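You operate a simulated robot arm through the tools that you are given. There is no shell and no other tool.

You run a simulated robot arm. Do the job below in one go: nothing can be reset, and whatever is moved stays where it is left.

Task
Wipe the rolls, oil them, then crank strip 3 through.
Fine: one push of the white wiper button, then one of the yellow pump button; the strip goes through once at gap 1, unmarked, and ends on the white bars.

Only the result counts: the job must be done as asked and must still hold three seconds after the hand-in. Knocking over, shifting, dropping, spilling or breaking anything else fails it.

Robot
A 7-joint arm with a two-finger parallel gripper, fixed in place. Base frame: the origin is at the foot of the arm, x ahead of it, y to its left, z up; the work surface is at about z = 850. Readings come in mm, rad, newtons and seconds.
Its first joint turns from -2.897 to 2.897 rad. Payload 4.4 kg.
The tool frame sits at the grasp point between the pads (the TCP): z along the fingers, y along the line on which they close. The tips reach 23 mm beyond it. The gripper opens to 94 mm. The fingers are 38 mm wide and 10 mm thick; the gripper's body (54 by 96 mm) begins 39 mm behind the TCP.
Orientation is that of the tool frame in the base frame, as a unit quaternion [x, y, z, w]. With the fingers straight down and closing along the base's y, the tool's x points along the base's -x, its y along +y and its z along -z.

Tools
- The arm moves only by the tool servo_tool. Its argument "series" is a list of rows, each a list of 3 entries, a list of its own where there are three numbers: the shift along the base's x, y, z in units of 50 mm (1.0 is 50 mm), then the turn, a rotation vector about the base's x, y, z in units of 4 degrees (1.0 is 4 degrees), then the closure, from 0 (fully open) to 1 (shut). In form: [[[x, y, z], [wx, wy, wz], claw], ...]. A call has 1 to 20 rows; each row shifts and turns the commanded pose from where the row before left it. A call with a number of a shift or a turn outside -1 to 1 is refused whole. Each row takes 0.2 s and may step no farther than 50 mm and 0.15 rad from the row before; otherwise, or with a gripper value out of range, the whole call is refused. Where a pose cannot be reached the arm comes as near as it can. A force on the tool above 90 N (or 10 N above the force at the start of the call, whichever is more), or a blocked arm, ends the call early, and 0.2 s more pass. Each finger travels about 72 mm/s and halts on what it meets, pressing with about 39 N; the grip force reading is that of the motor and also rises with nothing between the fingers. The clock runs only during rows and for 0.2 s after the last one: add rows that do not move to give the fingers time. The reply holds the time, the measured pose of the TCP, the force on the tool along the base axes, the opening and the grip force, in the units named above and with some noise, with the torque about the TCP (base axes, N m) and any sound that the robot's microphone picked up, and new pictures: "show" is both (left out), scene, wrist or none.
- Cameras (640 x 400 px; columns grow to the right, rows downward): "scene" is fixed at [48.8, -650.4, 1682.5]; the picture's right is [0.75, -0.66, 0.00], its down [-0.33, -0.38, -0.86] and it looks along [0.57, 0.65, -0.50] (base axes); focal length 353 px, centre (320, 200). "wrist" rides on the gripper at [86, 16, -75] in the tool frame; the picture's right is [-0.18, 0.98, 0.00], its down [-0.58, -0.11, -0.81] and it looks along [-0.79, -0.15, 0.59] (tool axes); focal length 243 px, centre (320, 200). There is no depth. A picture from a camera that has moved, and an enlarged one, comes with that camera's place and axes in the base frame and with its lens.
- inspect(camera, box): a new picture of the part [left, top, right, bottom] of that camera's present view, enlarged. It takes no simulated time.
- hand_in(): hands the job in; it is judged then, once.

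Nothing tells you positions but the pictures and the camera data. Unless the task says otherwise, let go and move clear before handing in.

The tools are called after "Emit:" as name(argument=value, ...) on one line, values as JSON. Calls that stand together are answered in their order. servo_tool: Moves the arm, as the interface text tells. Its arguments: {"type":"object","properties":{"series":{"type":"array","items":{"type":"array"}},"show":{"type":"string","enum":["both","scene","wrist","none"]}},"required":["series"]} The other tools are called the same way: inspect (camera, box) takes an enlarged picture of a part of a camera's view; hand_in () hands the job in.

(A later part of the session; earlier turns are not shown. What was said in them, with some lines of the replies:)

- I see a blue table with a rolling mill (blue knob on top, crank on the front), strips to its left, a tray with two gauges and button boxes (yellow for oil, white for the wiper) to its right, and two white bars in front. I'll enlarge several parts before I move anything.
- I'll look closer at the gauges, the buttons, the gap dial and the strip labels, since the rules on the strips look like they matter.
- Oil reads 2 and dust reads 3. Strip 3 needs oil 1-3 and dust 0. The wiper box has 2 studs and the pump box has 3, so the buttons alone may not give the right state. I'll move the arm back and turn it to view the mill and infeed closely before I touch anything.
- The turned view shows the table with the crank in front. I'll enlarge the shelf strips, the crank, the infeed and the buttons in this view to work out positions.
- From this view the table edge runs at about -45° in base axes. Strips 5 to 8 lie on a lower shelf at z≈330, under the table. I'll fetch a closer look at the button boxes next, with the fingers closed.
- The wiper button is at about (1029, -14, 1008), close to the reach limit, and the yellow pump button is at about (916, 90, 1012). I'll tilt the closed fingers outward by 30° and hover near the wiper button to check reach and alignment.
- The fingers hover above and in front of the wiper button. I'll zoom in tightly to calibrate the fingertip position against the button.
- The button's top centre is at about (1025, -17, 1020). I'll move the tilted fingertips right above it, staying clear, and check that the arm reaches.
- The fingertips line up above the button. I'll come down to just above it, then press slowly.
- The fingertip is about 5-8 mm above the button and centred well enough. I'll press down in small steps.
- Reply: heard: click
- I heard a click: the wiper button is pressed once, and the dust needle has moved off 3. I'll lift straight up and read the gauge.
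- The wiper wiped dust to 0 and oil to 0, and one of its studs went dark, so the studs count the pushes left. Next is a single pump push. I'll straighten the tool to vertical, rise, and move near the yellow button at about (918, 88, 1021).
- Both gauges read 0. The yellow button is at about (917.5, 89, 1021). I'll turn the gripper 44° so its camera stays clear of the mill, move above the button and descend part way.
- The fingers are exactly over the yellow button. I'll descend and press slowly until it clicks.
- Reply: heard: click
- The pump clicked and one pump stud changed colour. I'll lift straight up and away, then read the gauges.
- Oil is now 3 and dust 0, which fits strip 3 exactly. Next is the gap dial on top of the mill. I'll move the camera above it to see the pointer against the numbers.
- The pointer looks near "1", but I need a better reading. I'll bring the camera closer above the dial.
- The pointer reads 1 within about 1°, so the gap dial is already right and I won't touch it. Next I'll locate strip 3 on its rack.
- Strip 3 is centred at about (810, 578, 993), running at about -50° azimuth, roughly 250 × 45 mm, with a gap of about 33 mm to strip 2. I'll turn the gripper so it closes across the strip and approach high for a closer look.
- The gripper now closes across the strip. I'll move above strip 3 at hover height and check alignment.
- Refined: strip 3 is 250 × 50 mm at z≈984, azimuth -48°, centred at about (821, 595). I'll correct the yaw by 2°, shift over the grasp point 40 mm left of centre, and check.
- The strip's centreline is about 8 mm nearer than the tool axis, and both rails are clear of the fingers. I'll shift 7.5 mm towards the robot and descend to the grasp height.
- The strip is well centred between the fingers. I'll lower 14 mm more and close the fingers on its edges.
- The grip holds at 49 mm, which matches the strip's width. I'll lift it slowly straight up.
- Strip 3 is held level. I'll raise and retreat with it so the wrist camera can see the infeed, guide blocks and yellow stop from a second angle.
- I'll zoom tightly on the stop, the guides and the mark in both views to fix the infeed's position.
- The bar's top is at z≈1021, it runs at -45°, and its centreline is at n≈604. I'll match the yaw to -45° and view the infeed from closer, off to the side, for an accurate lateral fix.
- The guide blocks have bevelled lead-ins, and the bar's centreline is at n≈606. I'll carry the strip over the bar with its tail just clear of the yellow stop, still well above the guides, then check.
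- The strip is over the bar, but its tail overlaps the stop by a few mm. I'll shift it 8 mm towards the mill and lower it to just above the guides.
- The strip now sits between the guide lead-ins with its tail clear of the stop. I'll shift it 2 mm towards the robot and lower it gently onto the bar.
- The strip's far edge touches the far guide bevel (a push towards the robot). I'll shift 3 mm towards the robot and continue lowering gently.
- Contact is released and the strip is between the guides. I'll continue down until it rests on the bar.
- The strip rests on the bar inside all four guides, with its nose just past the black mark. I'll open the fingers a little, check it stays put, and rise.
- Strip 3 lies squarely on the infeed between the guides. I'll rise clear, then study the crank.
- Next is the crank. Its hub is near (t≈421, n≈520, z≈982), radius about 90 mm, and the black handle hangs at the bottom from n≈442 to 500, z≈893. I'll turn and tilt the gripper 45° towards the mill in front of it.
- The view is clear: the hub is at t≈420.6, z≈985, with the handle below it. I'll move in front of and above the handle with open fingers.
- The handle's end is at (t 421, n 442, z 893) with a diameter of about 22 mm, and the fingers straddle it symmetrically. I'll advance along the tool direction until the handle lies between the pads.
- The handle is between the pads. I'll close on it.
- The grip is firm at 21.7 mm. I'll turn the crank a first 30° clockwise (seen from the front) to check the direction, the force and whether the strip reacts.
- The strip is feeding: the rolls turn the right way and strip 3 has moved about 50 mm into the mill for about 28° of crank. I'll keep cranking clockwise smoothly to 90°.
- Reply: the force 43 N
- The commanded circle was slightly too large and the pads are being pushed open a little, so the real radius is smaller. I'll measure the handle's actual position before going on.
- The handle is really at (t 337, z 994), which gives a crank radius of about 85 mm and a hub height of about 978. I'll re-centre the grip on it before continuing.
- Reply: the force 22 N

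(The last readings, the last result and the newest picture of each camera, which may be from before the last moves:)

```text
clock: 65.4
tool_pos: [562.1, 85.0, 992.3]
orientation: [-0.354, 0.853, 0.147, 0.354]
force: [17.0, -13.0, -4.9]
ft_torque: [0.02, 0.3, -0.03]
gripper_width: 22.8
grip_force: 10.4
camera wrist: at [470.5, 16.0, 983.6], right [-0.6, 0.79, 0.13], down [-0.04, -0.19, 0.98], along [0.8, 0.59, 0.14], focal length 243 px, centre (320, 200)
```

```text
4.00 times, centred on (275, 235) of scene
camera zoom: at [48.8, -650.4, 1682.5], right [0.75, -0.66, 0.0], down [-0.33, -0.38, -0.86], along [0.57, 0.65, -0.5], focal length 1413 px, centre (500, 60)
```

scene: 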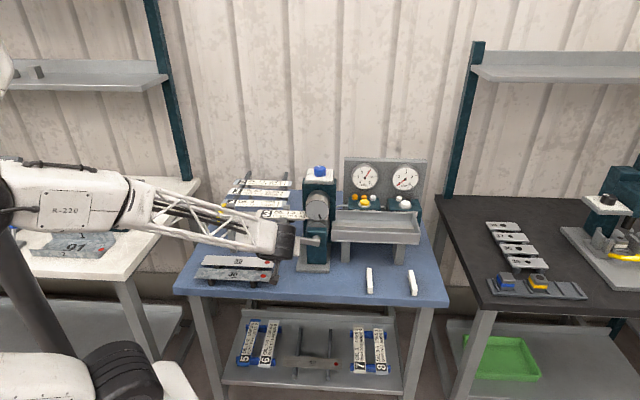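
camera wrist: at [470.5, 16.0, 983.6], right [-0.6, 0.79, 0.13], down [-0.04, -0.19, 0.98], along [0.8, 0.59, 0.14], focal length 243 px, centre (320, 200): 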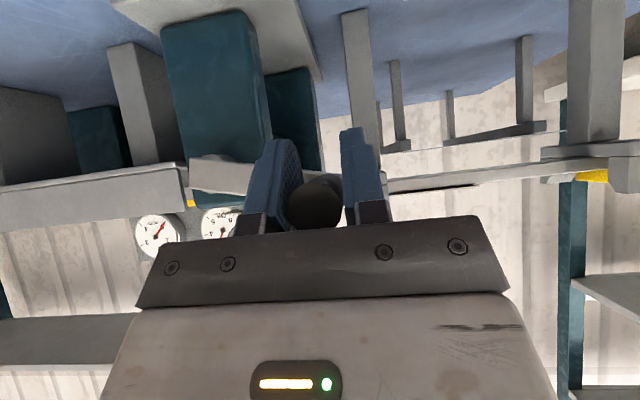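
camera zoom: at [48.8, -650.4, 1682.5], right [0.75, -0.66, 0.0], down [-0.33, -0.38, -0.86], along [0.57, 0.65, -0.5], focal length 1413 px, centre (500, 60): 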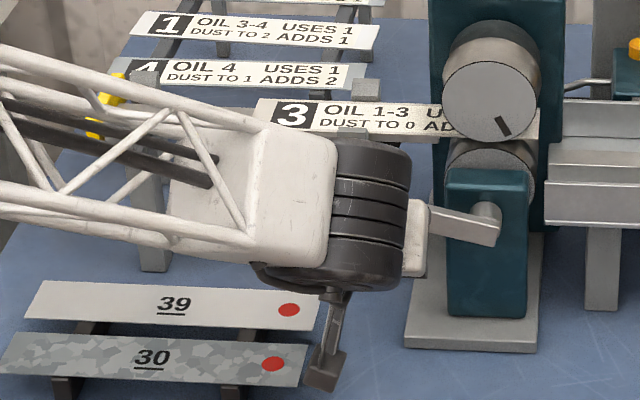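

The grip is centred again (handle at about 105°). I'll continue the turn along the corrected circle over the top.

Emit:
servo_tool(series=[[[0.0523, -0.0523, 0.282], [0, 0, 0], 0.9], [[0.0495, -0.0495, 0.164], [0, 0, 0], 0.9], [[0.0608, -0.0608, 0.154], [0, 0, 0], 0.9], [[0.0721, -0.0721, 0.146], [0, 0, 0], 0.9], [[0.0834, -0.0834, 0.134], [0, 0, 0], 0.9], [[0.0919, -0.0919, 0.122], [0, 0, 0], 0.9], [[0.1004, -0.1004, 0.108], [0, 0, 0], 0.9], [[0.1075, -0.1075, 0.092], [0, 0, 0], 0.9], [[0.1145, -0.1145, 0.074], [0, 0, 0], 0.9], [[0.1188, -0.1188, 0.058], [0, 0, 0], 0.9], [[0.1216, -0.1216, 0.04], [0, 0, 0], 0.9]], show="both")

Emit:
inspect(camera="wrist", box=[220, 110, 420, 240])

Emit:
inspect(camera="scene", box=[215, 160, 435, 290])

```text
clock: 67.8
tool_pos: [610.0, 38.3, 1058.3]
orientation: [-0.354, 0.853, 0.147, 0.354]
force: [3.4, 10.4, 0.7]
ft_torque: [0.3, 0.04, -0.09]
gripper_width: 22.0
grip_force: 45.0
camera wrist: at [519.6, -31.8, 1050.7], right [-0.6, 0.79, 0.13], down [-0.04, -0.19, 0.98], along [0.8, 0.59, 0.14], focal length 243 px, centre (320, 200)
```

scene: 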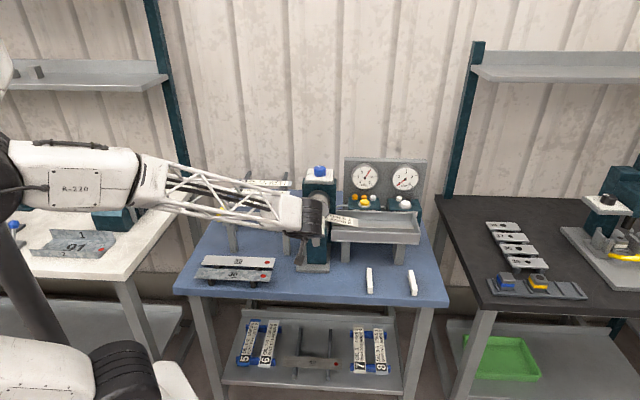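
wrist: 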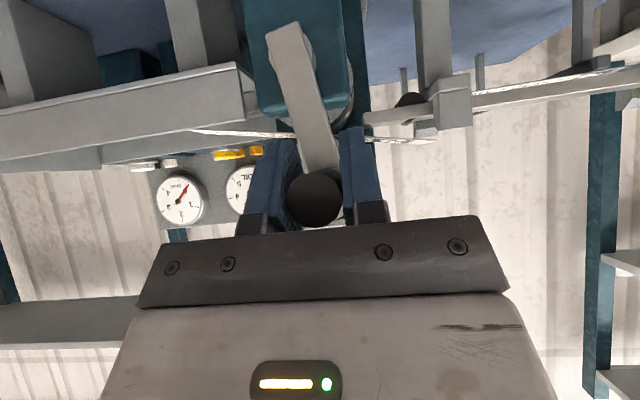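

```text
3.08 times, centred on (320, 175) of wrist
camera zoom: at [519.6, -31.8, 1050.7], right [-0.6, 0.79, 0.13], down [-0.04, -0.19, 0.98], along [0.8, 0.59, 0.14], focal length 746 px, centre (320, 277)
```

zoom: 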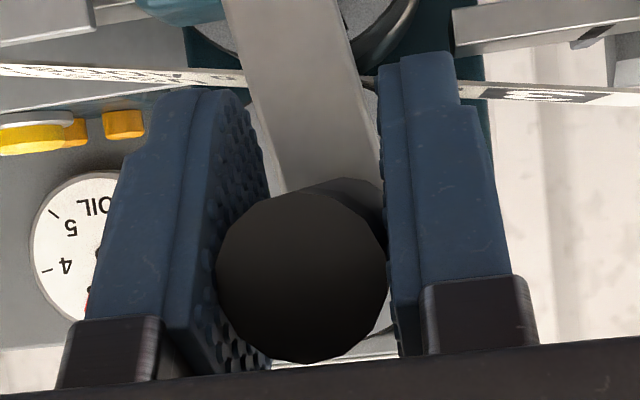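

```text
2.91 times, centred on (325, 225) of scene
camera zoom: at [48.8, -650.4, 1682.5], right [0.75, -0.66, 0.0], down [-0.33, -0.38, -0.86], along [0.57, 0.65, -0.5], focal length 1027 px, centre (306, 127)
```

zoom: 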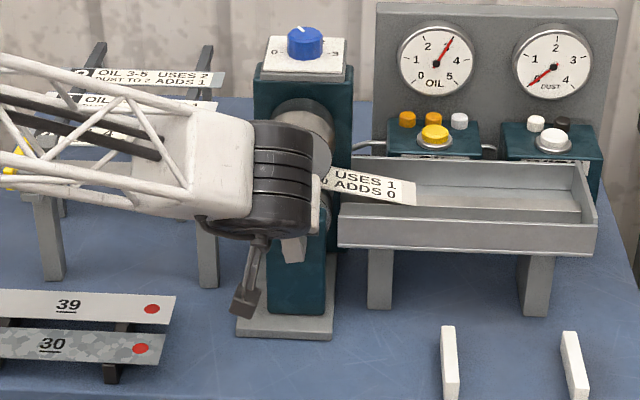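

The strip's nose is coming out clean on the outfeed side. I'll keep cranking over the top and down the other side.

Emit:
servo_tool(series=[[[0.1259, -0.1259, 0.022], [0, 0, 0], 0.9], [[0.1259, -0.1259, 0.002], [0, 0, 0], 0.9], [[0.1245, -0.1245, -0.014], [0, 0, 0], 0.9], [[0.1245, -0.1245, -0.034], [0, 0, 0], 0.9], [[0.1202, -0.1202, -0.052], [0, 0, 0], 0.9], [[0.116, -0.116, -0.07], [0, 0, 0], 0.9], [[0.1089, -0.1089, -0.086], [0, 0, 0], 0.9], [[0.1032, -0.1032, -0.102], [0, 0, 0], 0.9], [[0.0948, -0.0948, -0.118], [0, 0, 0], 0.9], [[0.0863, -0.0863, -0.13], [0, 0, 0], 0.9]], show="both")

Emit:
inspect(camera="wrist", box=[180, 0, 500, 230])

Emit:
inspect(camera="scene", box=[215, 160, 435, 290])

```text
clock: 70.0
tool_pos: [667.0, -19.9, 1030.0]
orientation: [-0.354, 0.853, 0.147, 0.353]
force: [-0.9, 7.9, -0.1]
ft_torque: [-0.33, 0.61, -0.18]
gripper_width: 21.8
grip_force: 44.2
camera wrist: at [575.8, -89.3, 1022.1], right [-0.6, 0.79, 0.13], down [-0.04, -0.19, 0.98], along [0.8, 0.59, 0.14], focal length 243 px, centre (320, 200)
```

scene: 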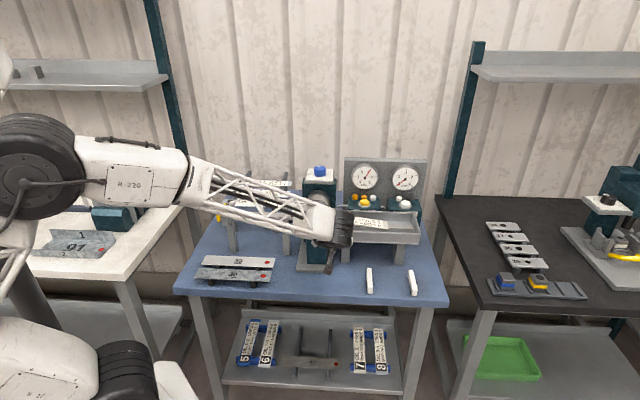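
wrist: 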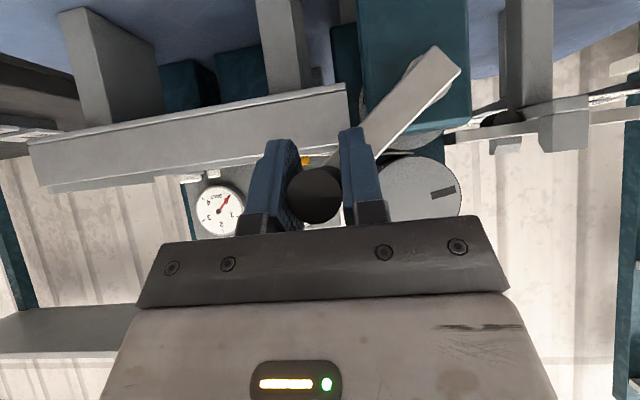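

```text
1.74 times, centred on (340, 115) of wrist
camera zoom: at [575.8, -89.3, 1022.1], right [-0.6, 0.79, 0.13], down [-0.04, -0.19, 0.98], along [0.8, 0.59, 0.14], focal length 422 px, centre (285, 348)
```

zoom: 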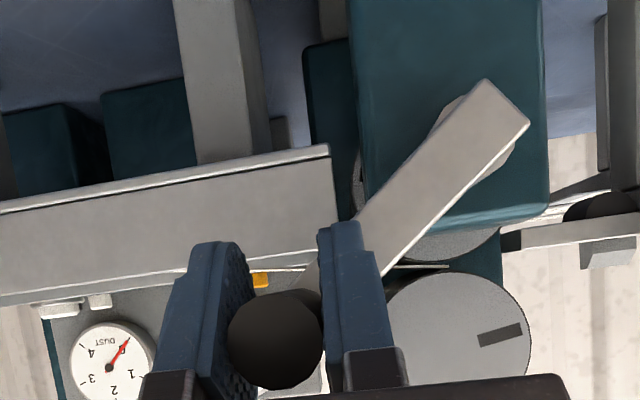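

```text
2.91 times, centred on (325, 225) of scene
camera zoom: at [48.8, -650.4, 1682.5], right [0.75, -0.66, 0.0], down [-0.33, -0.38, -0.86], along [0.57, 0.65, -0.5], focal length 1027 px, centre (306, 127)
```

zoom: 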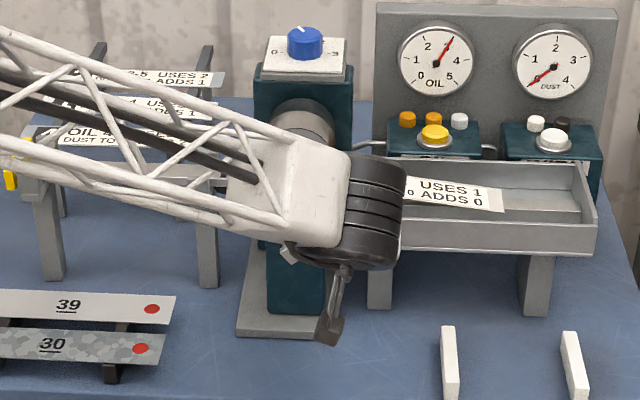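

The strip is nearly through, with its tail near the nip. I'll keep cranking another 60° to bring it fully out.

Emit:
servo_tool(series=[[[0.0764, -0.0764, -0.144], [0, 0, 0], 0.9], [[0.0651, -0.0651, -0.154], [0, 0, 0], 0.9], [[0.0537, -0.0537, -0.162], [0, 0, 0], 0.9], [[0.041, -0.041, -0.168], [0, 0, 0], 0.9], [[0.0283, -0.0283, -0.176], [0, 0, 0], 0.9], [[0.0156, -0.0156, -0.176], [0, 0, 0], 0.9], [[0.0014, -0.0014, -0.18], [0, 0, 0], 0.9], [[-0.0099, 0.0099, -0.178], [0, 0, 0], 0.9], [[-0.024, 0.024, -0.176], [0, 0, 0], 0.9], [[-0.0382, 0.0382, -0.17], [0, 0, 0], 0.9]], show="both")

Emit:
inspect(camera="wrist", box=[180, 0, 500, 230])

Emit:
inspect(camera="scene", box=[290, 160, 435, 290])

```text
clock: 72.2
tool_pos: [678.1, -30.5, 946.6]
orientation: [-0.353, 0.854, 0.145, 0.354]
force: [-20.8, 25.5, 10.3]
ft_torque: [0.07, -0.15, 0.37]
gripper_width: 24.3
grip_force: 16.4
camera wrist: at [587.1, -99.8, 938.0], right [-0.6, 0.79, 0.13], down [-0.04, -0.19, 0.98], along [0.8, 0.59, 0.14], focal length 243 px, centre (320, 200)
```

scene: 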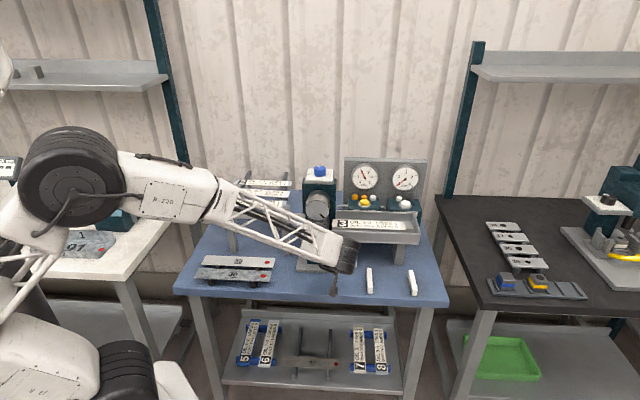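
wrist: 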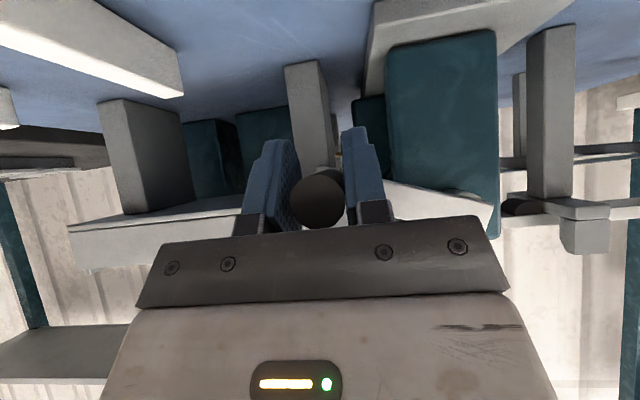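

```text
1.74 times, centred on (340, 115) of wrist
camera zoom: at [587.1, -99.8, 938.0], right [-0.6, 0.79, 0.13], down [-0.04, -0.19, 0.98], along [0.8, 0.59, 0.14], focal length 422 px, centre (285, 348)
```

zoom: 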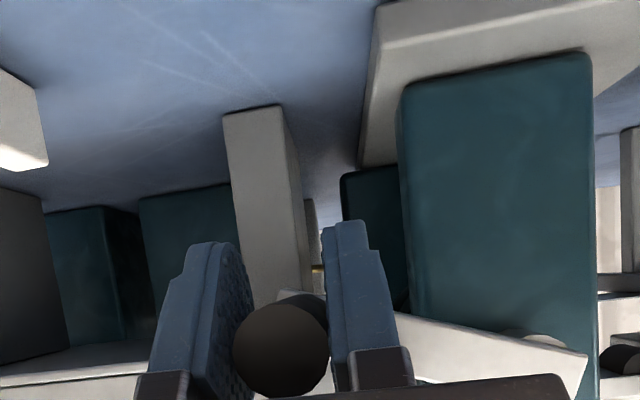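

```text
3.08 times, centred on (362, 225) of scene
camera zoom: at [48.8, -650.4, 1682.5], right [0.75, -0.66, 0.0], down [-0.33, -0.38, -0.86], along [0.57, 0.65, -0.5], focal length 1087 px, centre (189, 123)
```

zoom: 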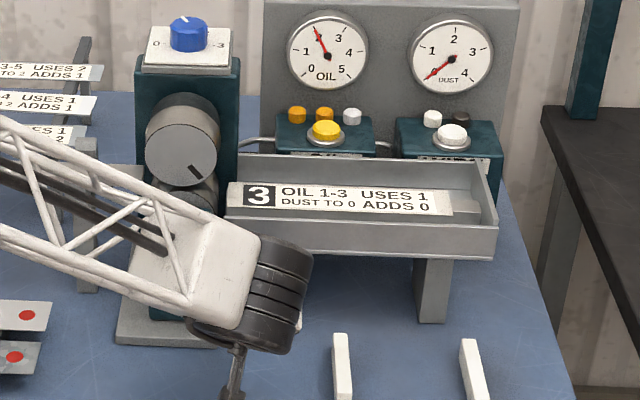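

Strip 3 has gone through, clean, and lies in the tray. Oil dropped to 2 and dust stays 0. I'll release the crank and back out along the tool direction.

Emit:
servo_tool(series=[[[0, 0, 0], [0, 0, 0], 0.7], [[0, 0, 0], [0, 0, 0], 0.55], [[0, 0, 0], [0, 0, 0], 0.45], [[0, 0, 0], [0, 0, 0], 0.45], [[-0.2, -0.2, 0.28], [0, 0, 0], 0.45], [[-0.35, -0.35, 0.5], [0, 0, 0], 0.45], [[-0.35, -0.35, 0.5], [0, 0, 0], 0.45], [[-0.3, -0.3, 0.5], [0, 0, 0], 0.45], [[0, 0, 0], [0, 0, 0], 0.45]], show="both")

Emit:
inspect(camera="scene", box=[290, 160, 435, 290])

```text
clock: 74.2
tool_pos: [616.8, -91.9, 1035.2]
orientation: [-0.353, 0.853, 0.147, 0.355]
force: [0.8, 0.1, -0.1]
ft_torque: [0.0, 0.03, 0.01]
gripper_width: 51.7
grip_force: 0.1
camera wrist: at [524.9, -159.8, 1027.5], right [-0.6, 0.79, 0.13], down [-0.04, -0.19, 0.98], along [0.8, 0.59, 0.14], focal length 243 px, centre (320, 200)
```

scene: 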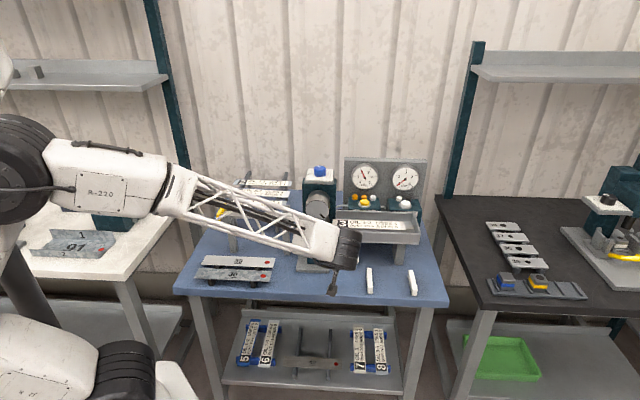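
wrist: 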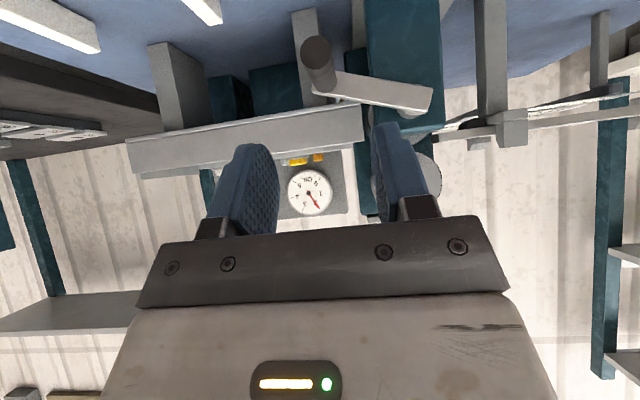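

```text
3.08 times, centred on (362, 225) of scene
camera zoom: at [48.8, -650.4, 1682.5], right [0.75, -0.66, 0.0], down [-0.33, -0.38, -0.86], along [0.57, 0.65, -0.5], focal length 1087 px, centre (189, 123)
```

zoom: 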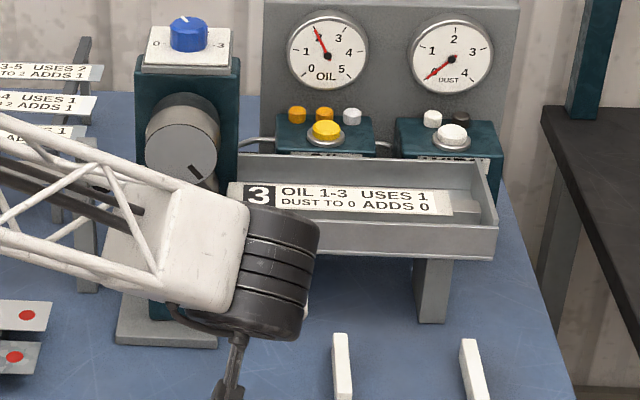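

The crank is released and holds still. I'll rise, bring the tool upright and turn it to close across the strip in the tray.

Emit:
servo_tool(series=[[[0, 0, 0.4], [-1, 1, 0], 0.3], [[0, 0, 0.4], [-1, 1, 0], 0.3], [[0, 0, 0.4], [-1, 1, 0], 0.3], [[0, 0, 0.4], [-1, 1, 0], 0.3], [[0, 0, 0.4], [-1, 1, 0], 0.3], [[0, 0, 0.4], [-1, 1, 0], 0.3], [[0, 0, 0.4], [-1, 1, 0], 0.3], [[0, 0, 0.4], [-0.95, 0.95, 0], 0.3], [[0.15, 0, 0.2], [0, 0, -1], 0.3], [[0.15, 0, 0], [0, 0, -1], 0.3], [[0.15, 0, 0], [0, 0, -1], 0.3], [[0.15, 0, 0], [0, 0, -1], 0.3], [[0.15, 0, 0], [0, 0, -1], 0.3], [[0.15, 0, 0], [0, 0, -1], 0.3], [[0.15, 0, 0], [0, 0, -1], 0.3], [[0.15, 0, 0], [0, 0, -1], 0.3], [[0.15, 0, 0], [0, 0, -1], 0.3], [[0.15, 0, 0], [0, 0, -1], 0.3], [[0.15, 0, 0], [0, 0, -1], 0.3], [[0.15, 0, 0], [0, 0, -1], 0.3]], show="none")

Emit:
servo_tool(series=[[[0.15, 0.0, 0], [0, 0, -1], 0.3], [[0.15, 0.0, 0], [0, 0, -1], 0.3], [[0.15, 0.0, 0], [0, 0, -1], 0.3], [[0.15, 0.0, 0], [0, 0, -1], 0.3], [[0.15, 0.0, 0], [0, 0, -1], 0.3], [[0.15, 0.0, 0], [0, 0, -1], 0.3], [[0.15, 0.0, 0], [0, 0, -1], 0.3], [[0.15, 0.0, 0], [0, 0, -1], 0.3], [[0.15, 0.0, 0], [0, 0, -1], 0.3], [[0.1, 0.0, 0], [0, 0, -1], 0.3], [[0, 0.0, 0], [0, 0, -0.5], 0.3], [[0, 0, 0], [0, 0, 0], 0.3]], show="both")

```text
clock: 78.4
tool_pos: [708.3, -89.9, 1204.3]
orientation: [0.027, 1.0, 0.001, 0.001]
force: [0.0, 0.2, 0.6]
ft_torque: [0.03, -0.03, 0.0]
gripper_width: 65.7
grip_force: 0.1
```

```text
clock: 81.0
tool_pos: [779.5, -90.6, 1205.8]
orientation: [0.383, 0.924, -0.001, 0.001]
force: [-0.4, 0.2, -1.0]
ft_torque: [-0.04, 0.0, -0.01]
gripper_width: 65.7
grip_force: 0.0
camera wrist: at [730.6, -18.6, 1280.6], right [0.83, 0.56, 0.0], down [0.33, -0.49, 0.81], along [0.46, -0.67, -0.59], focal length 243 px, centre (320, 200)
```

scene: 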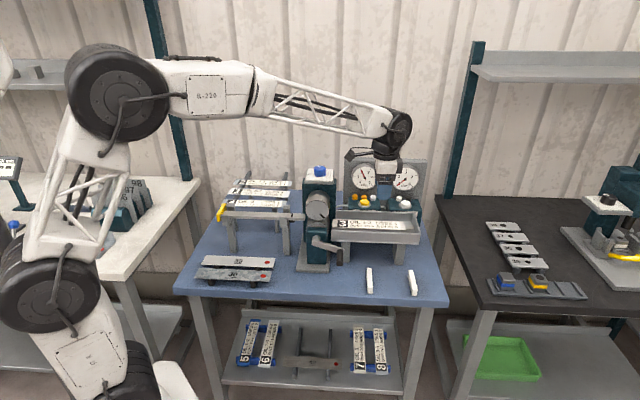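
wrist: 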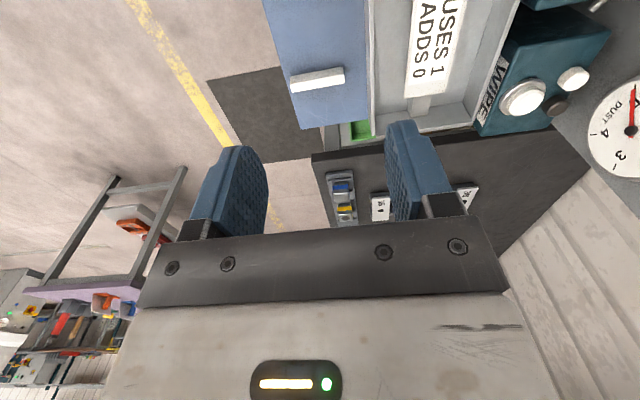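

Emit:
servo_tool(series=[[[-0.42, 0.42, 0], [0, 0, 0], 0.3], [[-0.42, 0.42, 0], [0, 0, 0], 0.3], [[-0.42, 0.42, 0], [0, 0, 0], 0.3], [[0, 0, 0], [0, 0, 0], 0.3]], show="wrist")

Emit:
inspect(camera="wrist", box=[360, 0, 640, 200])

Emit:
inspect(camera="wrist", box=[180, 0, 460, 200])

Emit:
inspect(camera="scene", box=[325, 190, 425, 260])

```text
clock: 82.0
tool_pos: [717.2, -28.1, 1206.5]
orientation: [0.382, 0.924, 0.0, 0.0]
force: [-0.5, -0.2, -0.4]
ft_torque: [-0.03, 0.01, 0.0]
gripper_width: 65.7
grip_force: 0.2
camera wrist: at [667.6, 45.4, 1280.6], right [0.83, 0.56, 0.0], down [0.33, -0.49, 0.81], along [0.46, -0.67, -0.59], focal length 243 px, centre (320, 200)
```

wrist: 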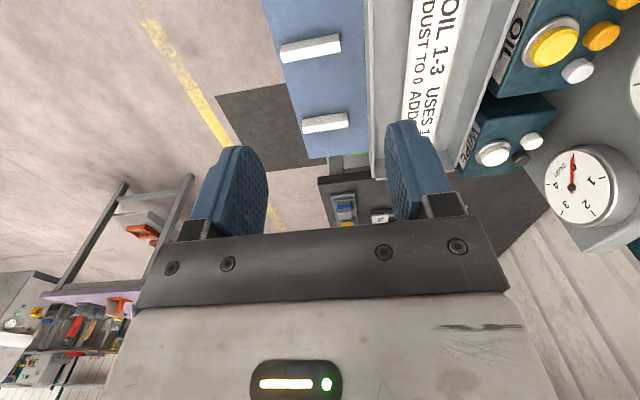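

```text
2.00 times, centred on (500, 100) of wrist
camera zoom: at [667.6, 45.4, 1280.6], right [0.83, 0.56, 0.0], down [0.33, -0.49, 0.81], along [0.46, -0.67, -0.59], focal length 485 px, centre (-40, 400)
```

zoom: 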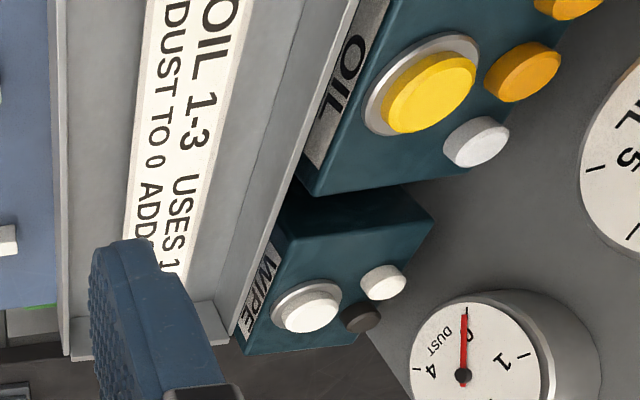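

```text
2.00 times, centred on (320, 100) of wrist
camera zoom: at [667.6, 45.4, 1280.6], right [0.83, 0.56, 0.0], down [0.33, -0.49, 0.81], along [0.46, -0.67, -0.59], focal length 485 px, centre (320, 400)
```

zoom: 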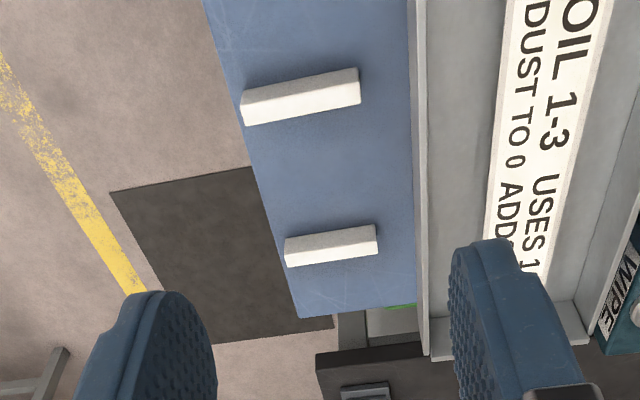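

```text
5.71 times, centred on (375, 225) of scene
camera zoom: at [48.8, -650.4, 1682.5], right [0.75, -0.66, 0.0], down [-0.33, -0.38, -0.86], along [0.57, 0.65, -0.5], focal length 2018 px, centre (6, 57)
```

zoom: 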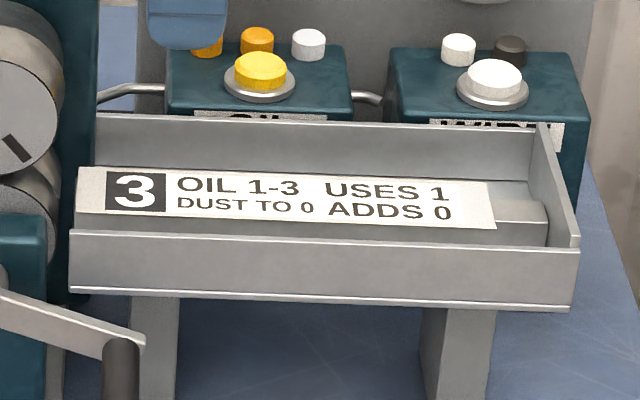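

Strip 3 lies on the tray's central rail, spanning t 472-722 at n≈603.5, z≈994, with finger room on both sides. I'll move above it (t≈620) and descend part way.

Emit:
servo_tool(series=[[[0.6, 0.066, 0], [0, 0, 0], 0.25], [[0.6, 0.066, 0], [0, 0, 0], 0.25], [[0.6, 0.066, 0], [0, 0, 0], 0.25], [[0.6, 0.066, 0], [0, 0, 0], 0.25], [[0.56, 0.06, 0], [0, 0, 0], 0.25], [[0, 0, -0.7], [0, 0, 0], 0.25], [[0, 0, -0.8], [0, 0, 0], 0.25], [[0, 0, -0.8], [0, 0, 0], 0.25], [[0, 0, -0.4], [0, 0, 0], 0.25], [[0, 0, 0], [0, 0, 0], 0.25]], show="both")

Emit:
inspect(camera="wrist", box=[160, 0, 480, 230])

Emit:
inspect(camera="scene", box=[325, 180, 425, 250])

```text
clock: 84.2
tool_pos: [864.7, -11.7, 1070.9]
orientation: [0.383, 0.924, 0.0, 0.001]
force: [-0.2, 0.0, 0.1]
ft_torque: [0.02, 0.01, -0.01]
gripper_width: 70.4
grip_force: 0.1
camera wrist: at [816.2, 60.8, 1144.9], right [0.83, 0.56, 0.0], down [0.33, -0.49, 0.81], along [0.46, -0.67, -0.59], focal length 243 px, centre (320, 200)
```

scene: 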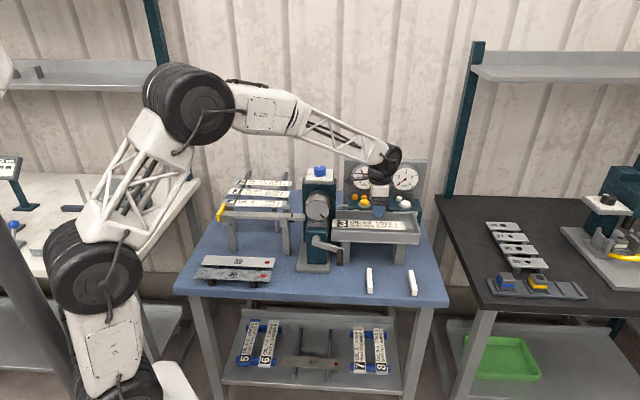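
wrist: 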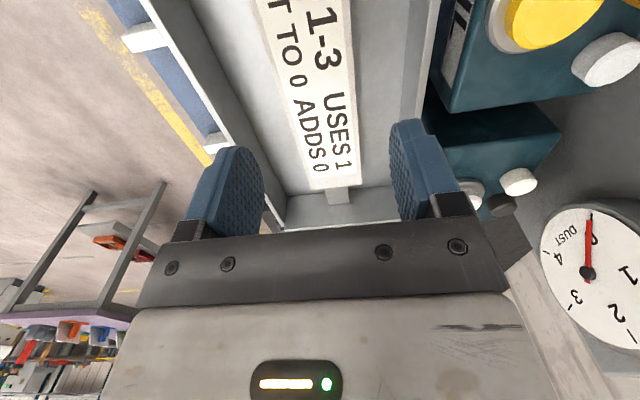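

```text
1.74 times, centred on (320, 115) of wrist
camera zoom: at [816.2, 60.8, 1144.9], right [0.83, 0.56, 0.0], down [0.33, -0.49, 0.81], along [0.46, -0.67, -0.59], focal length 422 px, centre (320, 348)
```

zoom: 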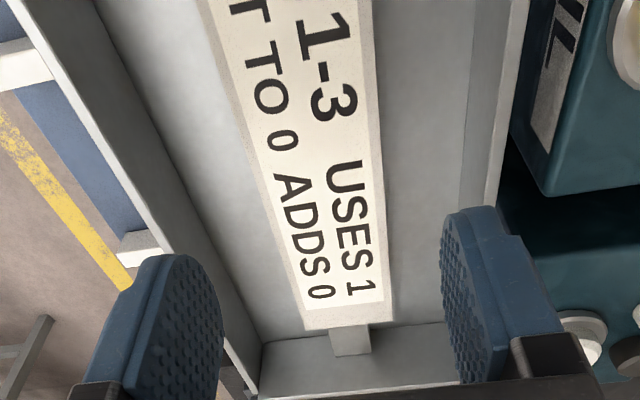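

```text
5.71 times, centred on (375, 215) of scene
camera zoom: at [48.8, -650.4, 1682.5], right [0.75, -0.66, 0.0], down [-0.33, -0.38, -0.86], along [0.57, 0.65, -0.5], focal length 2018 px, centre (6, 114)
```

zoom: 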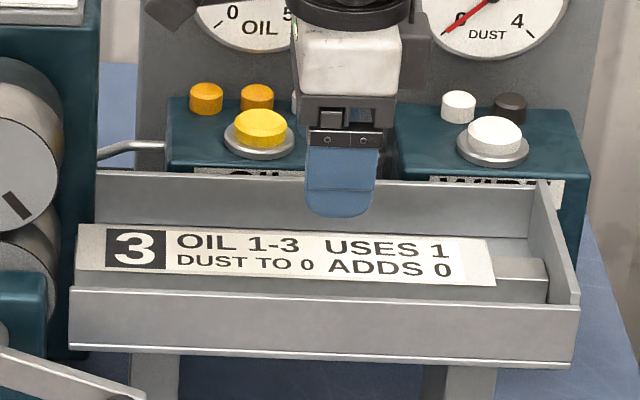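

The strip is centred between the fingers. I'll descend to grasp height, leaving clearance to the tray floor, and close gently.

Emit:
servo_tool(series=[[[0, 0, -0.5], [0, 0, 0], 0.25], [[0, 0, -0.5], [0, 0, 0], 0.25], [[0, 0, -0.28], [0, 0, 0], 0.25], [[0, 0, 0], [0, 0, 0], 0.35], [[0, 0, 0], [0, 0, 0], 0.42], [[0, 0, 0], [0, 0, 0], 0.5], [[0, 0, 0], [0, 0, 0], 0.6], [[0, 0, 0], [0, 0, 0], 0.6]], show="wrist")

Emit:
inspect(camera="scene", box=[325, 180, 425, 250])

```text
clock: 86.0
tool_pos: [866.1, -11.7, 1007.9]
orientation: [0.382, 0.924, 0.0, 0.001]
force: [0.5, 0.5, -0.5]
ft_torque: [-0.09, -0.14, 0.04]
gripper_width: 49.5
grip_force: 39.1
camera wrist: at [816.3, 60.8, 1082.1], right [0.83, 0.56, 0.0], down [0.33, -0.49, 0.81], along [0.46, -0.67, -0.59], focal length 243 px, centre (320, 200)
```

wrist: 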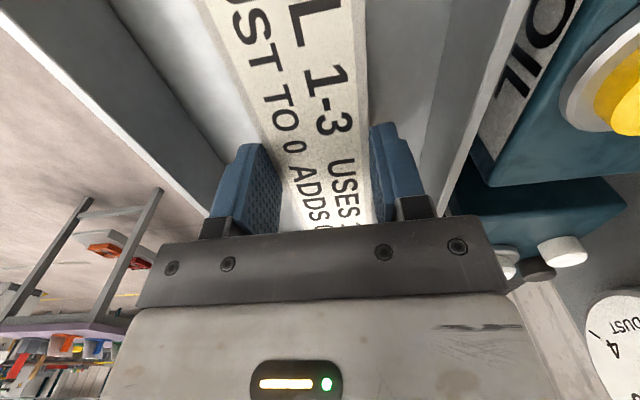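

```text
5.71 times, centred on (375, 215) of scene
camera zoom: at [48.8, -650.4, 1682.5], right [0.75, -0.66, 0.0], down [-0.33, -0.38, -0.86], along [0.57, 0.65, -0.5], focal length 2018 px, centre (6, 114)
```

zoom: 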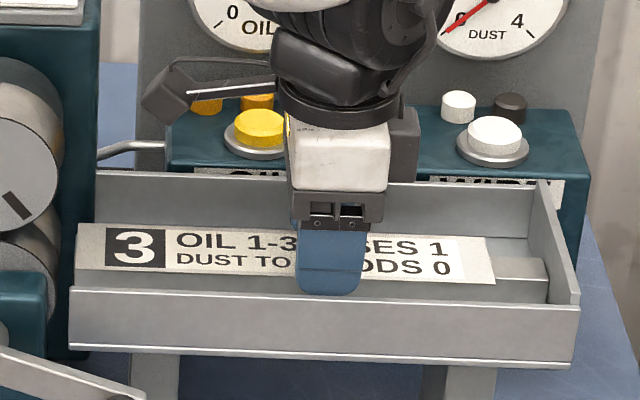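

The grip holds at 49.5 mm. I'll lift straight up out of the tray.

Emit:
servo_tool(series=[[[0, 0, 0.1], [0, 0, 0], 0.7], [[0, 0, 0.2], [0, 0, 0], 0.7], [[0, 0, 0.3], [0, 0, 0], 0.7], [[0, 0, 0.4], [0, 0, 0], 0.7], [[0, 0, 0.4], [0, 0, 0], 0.7], [[0, 0, 0.4], [0, 0, 0], 0.7], [[0, 0, 0], [0, 0, 0], 0.7]], show="both")

Emit:
inspect(camera="scene", box=[310, 150, 450, 300])

```text
clock: 87.6
tool_pos: [865.5, -11.6, 1095.2]
orientation: [0.383, 0.924, -0.001, 0.001]
force: [0.3, -0.1, -1.1]
ft_torque: [-0.02, -0.05, 0.0]
gripper_width: 49.1
grip_force: 39.2
camera wrist: at [816.4, 60.9, 1170.2], right [0.83, 0.56, 0.0], down [0.33, -0.49, 0.81], along [0.46, -0.67, -0.59], focal length 243 px, centre (320, 200)
```

scene: 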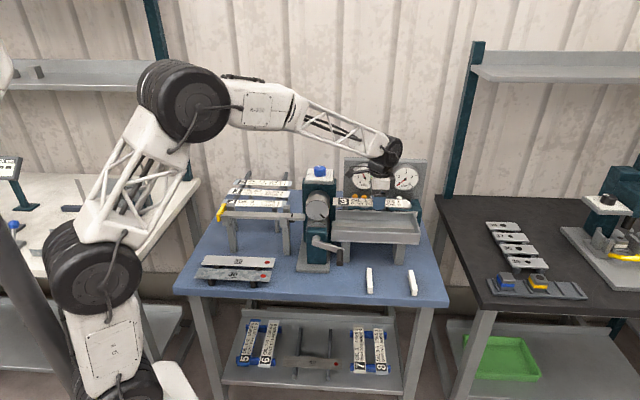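
wrist: 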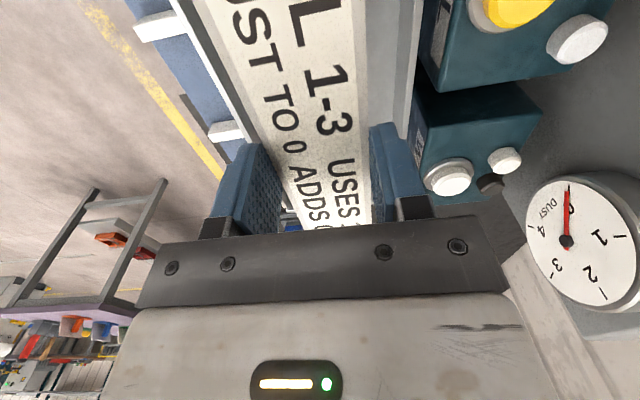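

```text
2.67 times, centred on (380, 225) of scene
camera zoom: at [48.8, -650.4, 1682.5], right [0.75, -0.66, 0.0], down [-0.33, -0.38, -0.86], along [0.57, 0.65, -0.5], focal length 942 px, centre (160, 133)
```

zoom: 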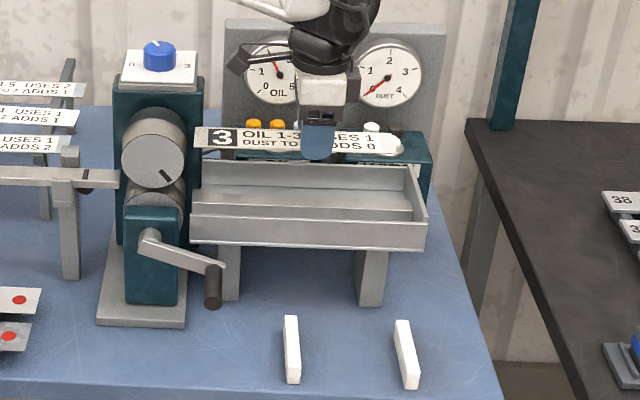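

Strip 3 is held clean. The white bars stand at t≈600 and 742, n≈423-518. I'll carry the strip over them, centred at t≈670, n≈468, staying high first.

Emit:
servo_tool(series=[[[-0.08, -0.3, 0], [0, 0, 0], 0.7], [[-0.16, -0.55, 0], [0, 0, 0], 0.7], [[-0.16, -0.6, 0], [0, 0, 0], 0.7], [[-0.16, -0.6, 0], [0, 0, 0], 0.7], [[-0.16, -0.55, 0], [0, 0, 0], 0.7], [[-0.12, -0.39, 0], [0, 0, 0], 0.7], [[0, 0, -0.4], [0, 0, 0], 0.7], [[0, 0, -0.6], [0, 0, 0], 0.7], [[0, 0, -0.6], [0, 0, 0], 0.7], [[0, 0, -0.4], [0, 0, 0], 0.7], [[0, 0, 0], [0, 0, 0], 0.7]], show="both")

Emit:
inspect(camera="scene", box=[325, 225, 445, 310])

Emit:
inspect(camera="wrist", box=[120, 0, 480, 230])

```text
clock: 90.0
tool_pos: [824.6, -161.1, 998.0]
orientation: [0.382, 0.924, -0.001, 0.001]
force: [-0.6, 0.2, -1.2]
ft_torque: [0.0, -0.04, 0.02]
gripper_width: 49.0
grip_force: 38.5
camera wrist: at [774.9, -89.2, 1071.8], right [0.83, 0.56, 0.0], down [0.33, -0.49, 0.81], along [0.46, -0.67, -0.59], focal length 243 px, centre (320, 200)
```

scene: 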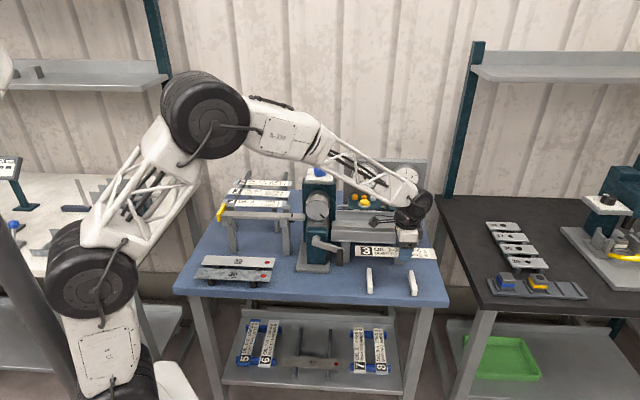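
wrist: 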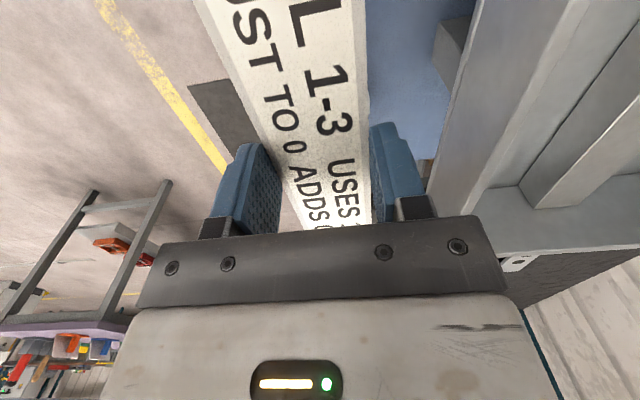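

```text
4.71 times, centred on (385, 268) of scene
camera zoom: at [48.8, -650.4, 1682.5], right [0.75, -0.66, 0.0], down [-0.33, -0.38, -0.86], along [0.57, 0.65, -0.5], focal length 1662 px, centre (14, -118)
```

zoom: 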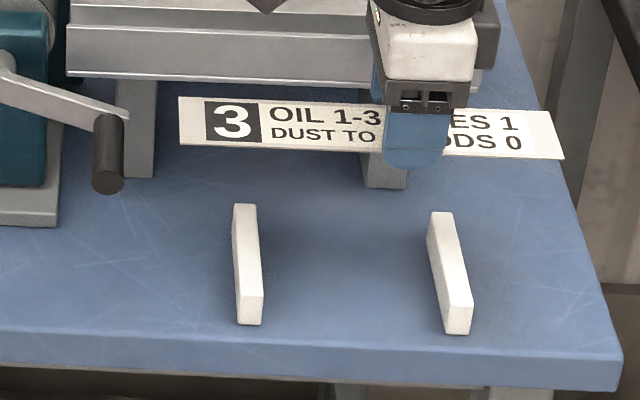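

```text
1.74 times, centred on (300, 115) of wrist
camera zoom: at [774.9, -89.2, 1071.8], right [0.83, 0.56, 0.0], down [0.33, -0.49, 0.81], along [0.46, -0.67, -0.59], focal length 422 px, centre (355, 348)
```

zoom: 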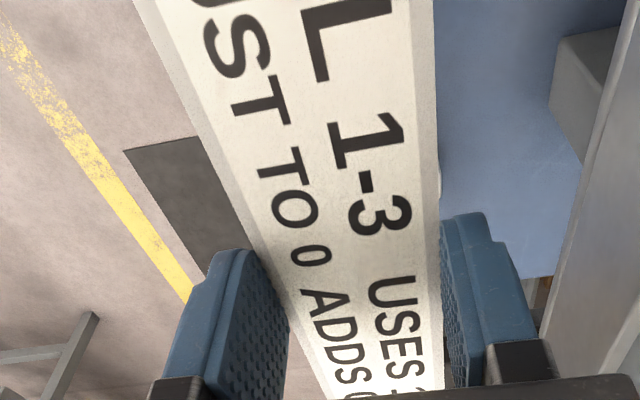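

The strip is centred over both white bars (bar tops at z≈872). I'll lower it to just above them and check.

Emit:
servo_tool(series=[[[0, 0, -0.4], [0, 0, 0], 0.7], [[0, 0, -0.6], [0, 0, 0], 0.7], [[0, 0, -0.5], [0, 0, 0], 0.7], [[0, 0, -0.3], [0, 0, 0], 0.7], [[0, 0, 0], [0, 0, 0], 0.7]], show="none")

Emit:
inspect(camera="scene", box=[335, 235, 445, 310])

```text
clock: 91.2
tool_pos: [823.0, -161.3, 907.1]
orientation: [0.383, 0.924, 0.0, 0.001]
force: [-0.2, 0.2, -1.1]
ft_torque: [-0.01, -0.01, -0.02]
gripper_width: 49.0
grip_force: 39.1
```

```text
5.33 times, centred on (390, 272) of scene
camera zoom: at [48.8, -650.4, 1682.5], right [0.75, -0.66, 0.0], down [-0.33, -0.38, -0.86], along [0.57, 0.65, -0.5], focal length 1884 px, centre (-53, -187)
```

zoom: 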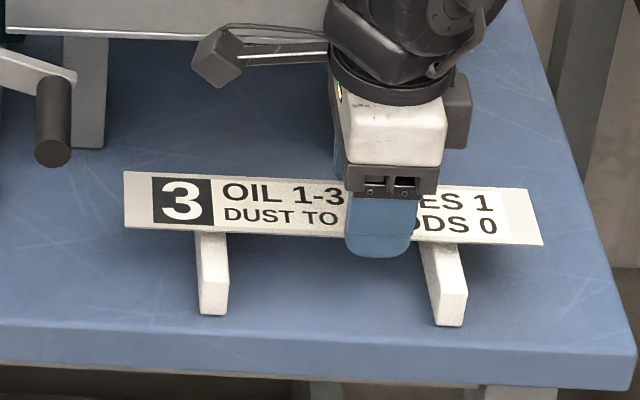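

Emit:
servo_tool(series=[[[0, 0, -0.1], [0, 0, 0], 0.7], [[0, 0, -0.1], [0, 0, 0], 0.7], [[0, 0, -0.06], [0, 0, 0], 0.7], [[0, 0, -0.04], [0, 0, 0], 0.7], [[0, 0, 0], [0, 0, 0], 0.7]], show="none")

Emit:
inspect(camera="scene", box=[335, 235, 445, 310])

```text
clock: 92.4
tool_pos: [824.0, -161.9, 892.6]
orientation: [0.383, 0.924, -0.001, 0.002]
force: [7.7, -4.1, 24.4]
ft_torque: [-0.14, -0.1, 0.01]
gripper_width: 49.3
grip_force: 38.9
```

```text
5.33 times, centred on (390, 272) of scene
camera zoom: at [48.8, -650.4, 1682.5], right [0.75, -0.66, 0.0], down [-0.33, -0.38, -0.86], along [0.57, 0.65, -0.5], focal length 1884 px, centre (-53, -187)
```

zoom: 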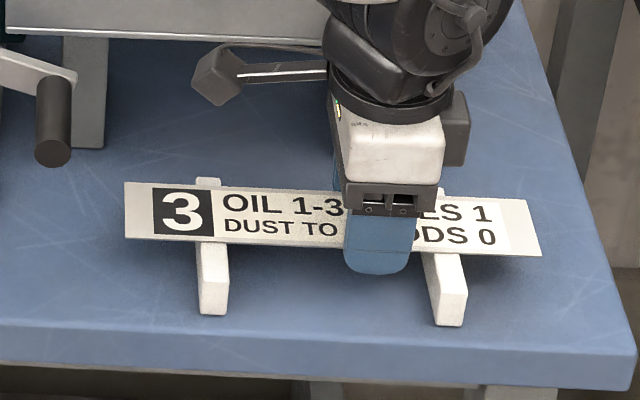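

The strip rests on both bars. I'll ease the pressure slightly, then open slowly.

Emit:
servo_tool(series=[[[0, 0, 0.02], [0, 0, 0], 0.6], [[0, 0, 0.01], [0, 0, 0], 0.47], [[0, 0, 0], [0, 0, 0], 0.43], [[0, 0, 0], [0, 0, 0], 0.38], [[0, 0, 0], [0, 0, 0], 0.32], [[0, 0, 0], [0, 0, 0], 0.3], [[0, 0, 0], [0, 0, 0], 0.3]], show="wrist")

Emit:
inspect(camera="scene", box=[335, 235, 445, 310])

```text
clock: 94.0
tool_pos: [822.6, -161.5, 893.2]
orientation: [0.383, 0.924, 0.0, 0.001]
force: [0.6, 0.1, 0.1]
ft_torque: [0.02, 0.02, 0.01]
gripper_width: 66.0
grip_force: 0.1
camera wrist: at [773.7, -88.3, 968.1], right [0.83, 0.56, 0.0], down [0.33, -0.49, 0.81], along [0.46, -0.67, -0.59], focal length 243 px, centre (320, 200)
```

wrist: 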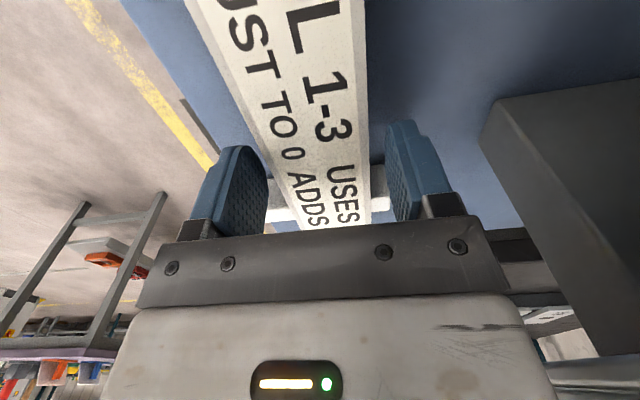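

```text
5.33 times, centred on (390, 272) of scene
camera zoom: at [48.8, -650.4, 1682.5], right [0.75, -0.66, 0.0], down [-0.33, -0.38, -0.86], along [0.57, 0.65, -0.5], focal length 1884 px, centre (-53, -187)
```

zoom: 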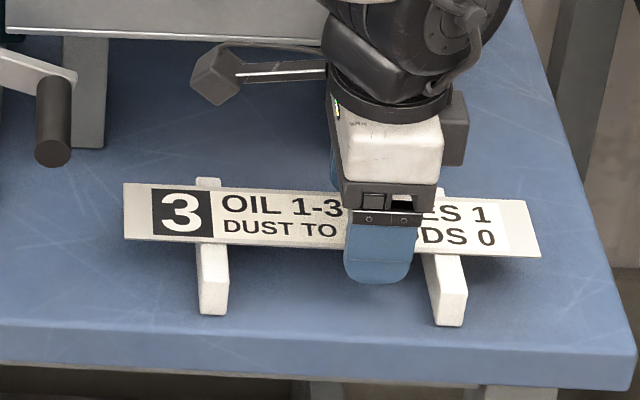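

The fingers are open and the strip stays flat on both bars. I'll rise straight up and move clear.

Emit:
servo_tool(series=[[[0, 0, 0.15], [0, 0, 0], 0.3], [[0, 0, 0.4], [0, 0, 0], 0.3], [[0, 0, 0.7], [0, 0, 0], 0.3], [[0, 0, 0.9], [0, 0, 0], 0.3], [[0, 0, 0.9], [0, 0, 0], 0.3], [[0, 0, 0.9], [0, 0, 0], 0.3], [[0, 0, 0.9], [0, 0, 0], 0.3], [[-0.6, -0.4, 0.6], [0, 0, 0], 0.3], [[-0.8, -0.4, 0.3], [0, 0, 0], 0.3], [[-0.8, -0.4, 0], [0, 0, 0], 0.3], [[-0.8, -0.4, 0], [0, 0, 0], 0.3], [[-0.5, -0.3, 0], [0, 0, 0], 0.3], [[0, 0, 0], [0, 0, 0], 0.3]], show="both")

Emit:
inspect(camera="scene", box=[325, 150, 445, 310])

Emit:
inspect(camera="scene", box=[335, 235, 445, 310])

Emit:
inspect(camera="scene", box=[180, 150, 345, 300])

```text
clock: 96.8
tool_pos: [647.8, -254.6, 1181.3]
orientation: [0.383, 0.924, 0.001, 0.001]
force: [0.6, 0.7, -0.4]
ft_torque: [-0.01, 0.03, -0.04]
gripper_width: 65.6
grip_force: 0.0
camera wrist: at [598.7, -183.2, 1254.6], right [0.83, 0.56, 0.0], down [0.33, -0.49, 0.81], along [0.46, -0.67, -0.59], focal length 243 px, centre (320, 200)
```

scene: 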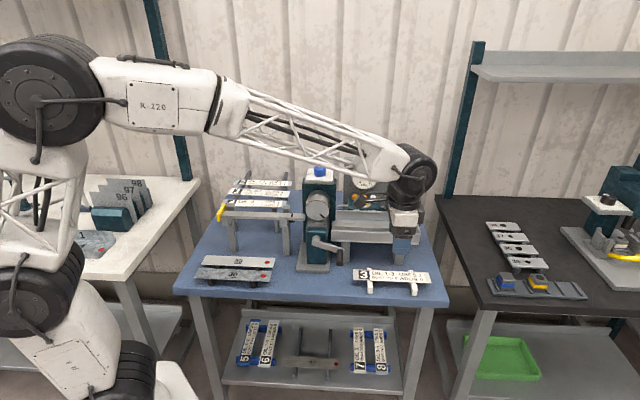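
wrist: 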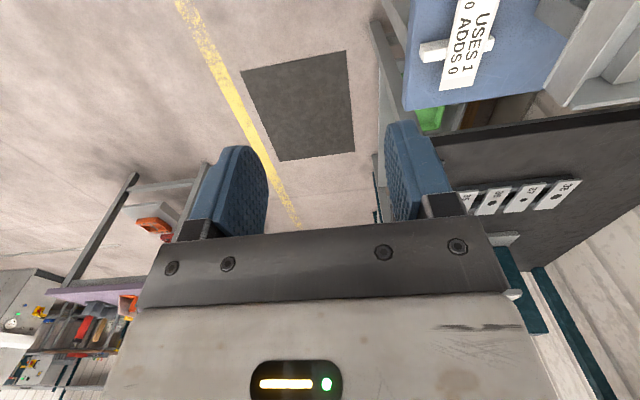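

```text
2.50 times, centred on (385, 230) of scene
camera zoom: at [48.8, -650.4, 1682.5], right [0.75, -0.66, 0.0], down [-0.33, -0.38, -0.86], along [0.57, 0.65, -0.5], focal length 883 px, centre (158, 125)
```

zoom: 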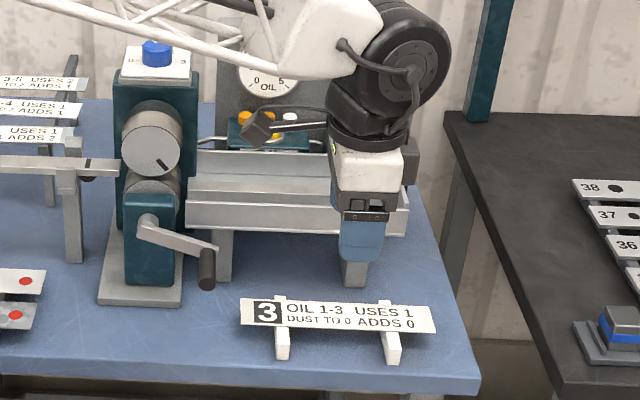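

```text
5.33 times, centred on (390, 272) of scene
camera zoom: at [48.8, -650.4, 1682.5], right [0.75, -0.66, 0.0], down [-0.33, -0.38, -0.86], along [0.57, 0.65, -0.5], focal length 1884 px, centre (-53, -187)
```

zoom: 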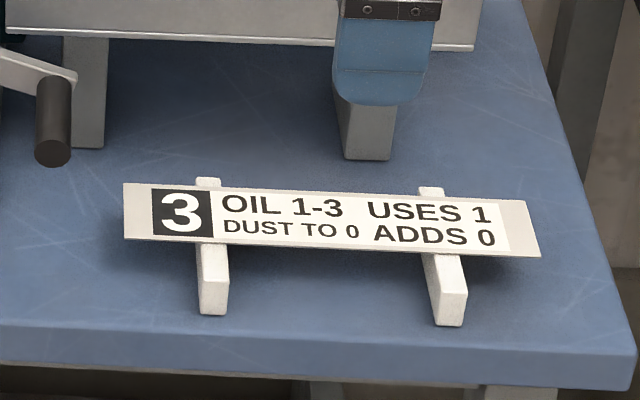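

```text
2.67 times, centred on (262, 225) of scene
camera zoom: at [48.8, -650.4, 1682.5], right [0.75, -0.66, 0.0], down [-0.33, -0.38, -0.86], along [0.57, 0.65, -0.5], focal length 942 px, centre (473, 133)
```

zoom: 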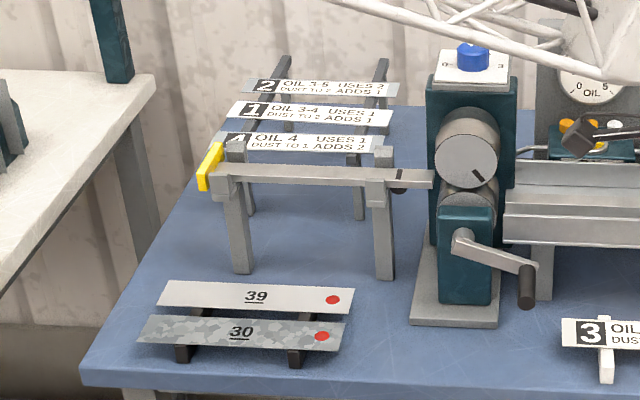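

Strip 3 lies flat and unmarked across both white bars. The other strips, the dial, the buttons and the bars are where they were, and the arm is clear with its gripper open. I'm handing the job in.

Emit:
hand_in()

```text
The job is handed in.
```

Strip 3 has been rolled once at gap 1. It now lies flat and unmarked across both white bars, and I've handed the job in.

- **Wiper:** I pushed the white button once. Dust went from 3 to 0, and it also wiped the oil from 2 to 0.
- **Pump:** I then pushed the yellow button once, which brought oil to 3. With dust at 0, that matched strip 3's label (oil 1-3, dust to 0).
- **Gap:** The dial already pointed at 1, so I didn't touch it.
- **Rolling:** I laid the strip on the infeed and cranked it through into the tray. Oil ended at 2 and dust stayed at 0, as the label says.

I saw nothing else shifted in the last pictures, apart from the crank handle, which rests partway round instead of at the bottom. The arm is clear with the gripper open.
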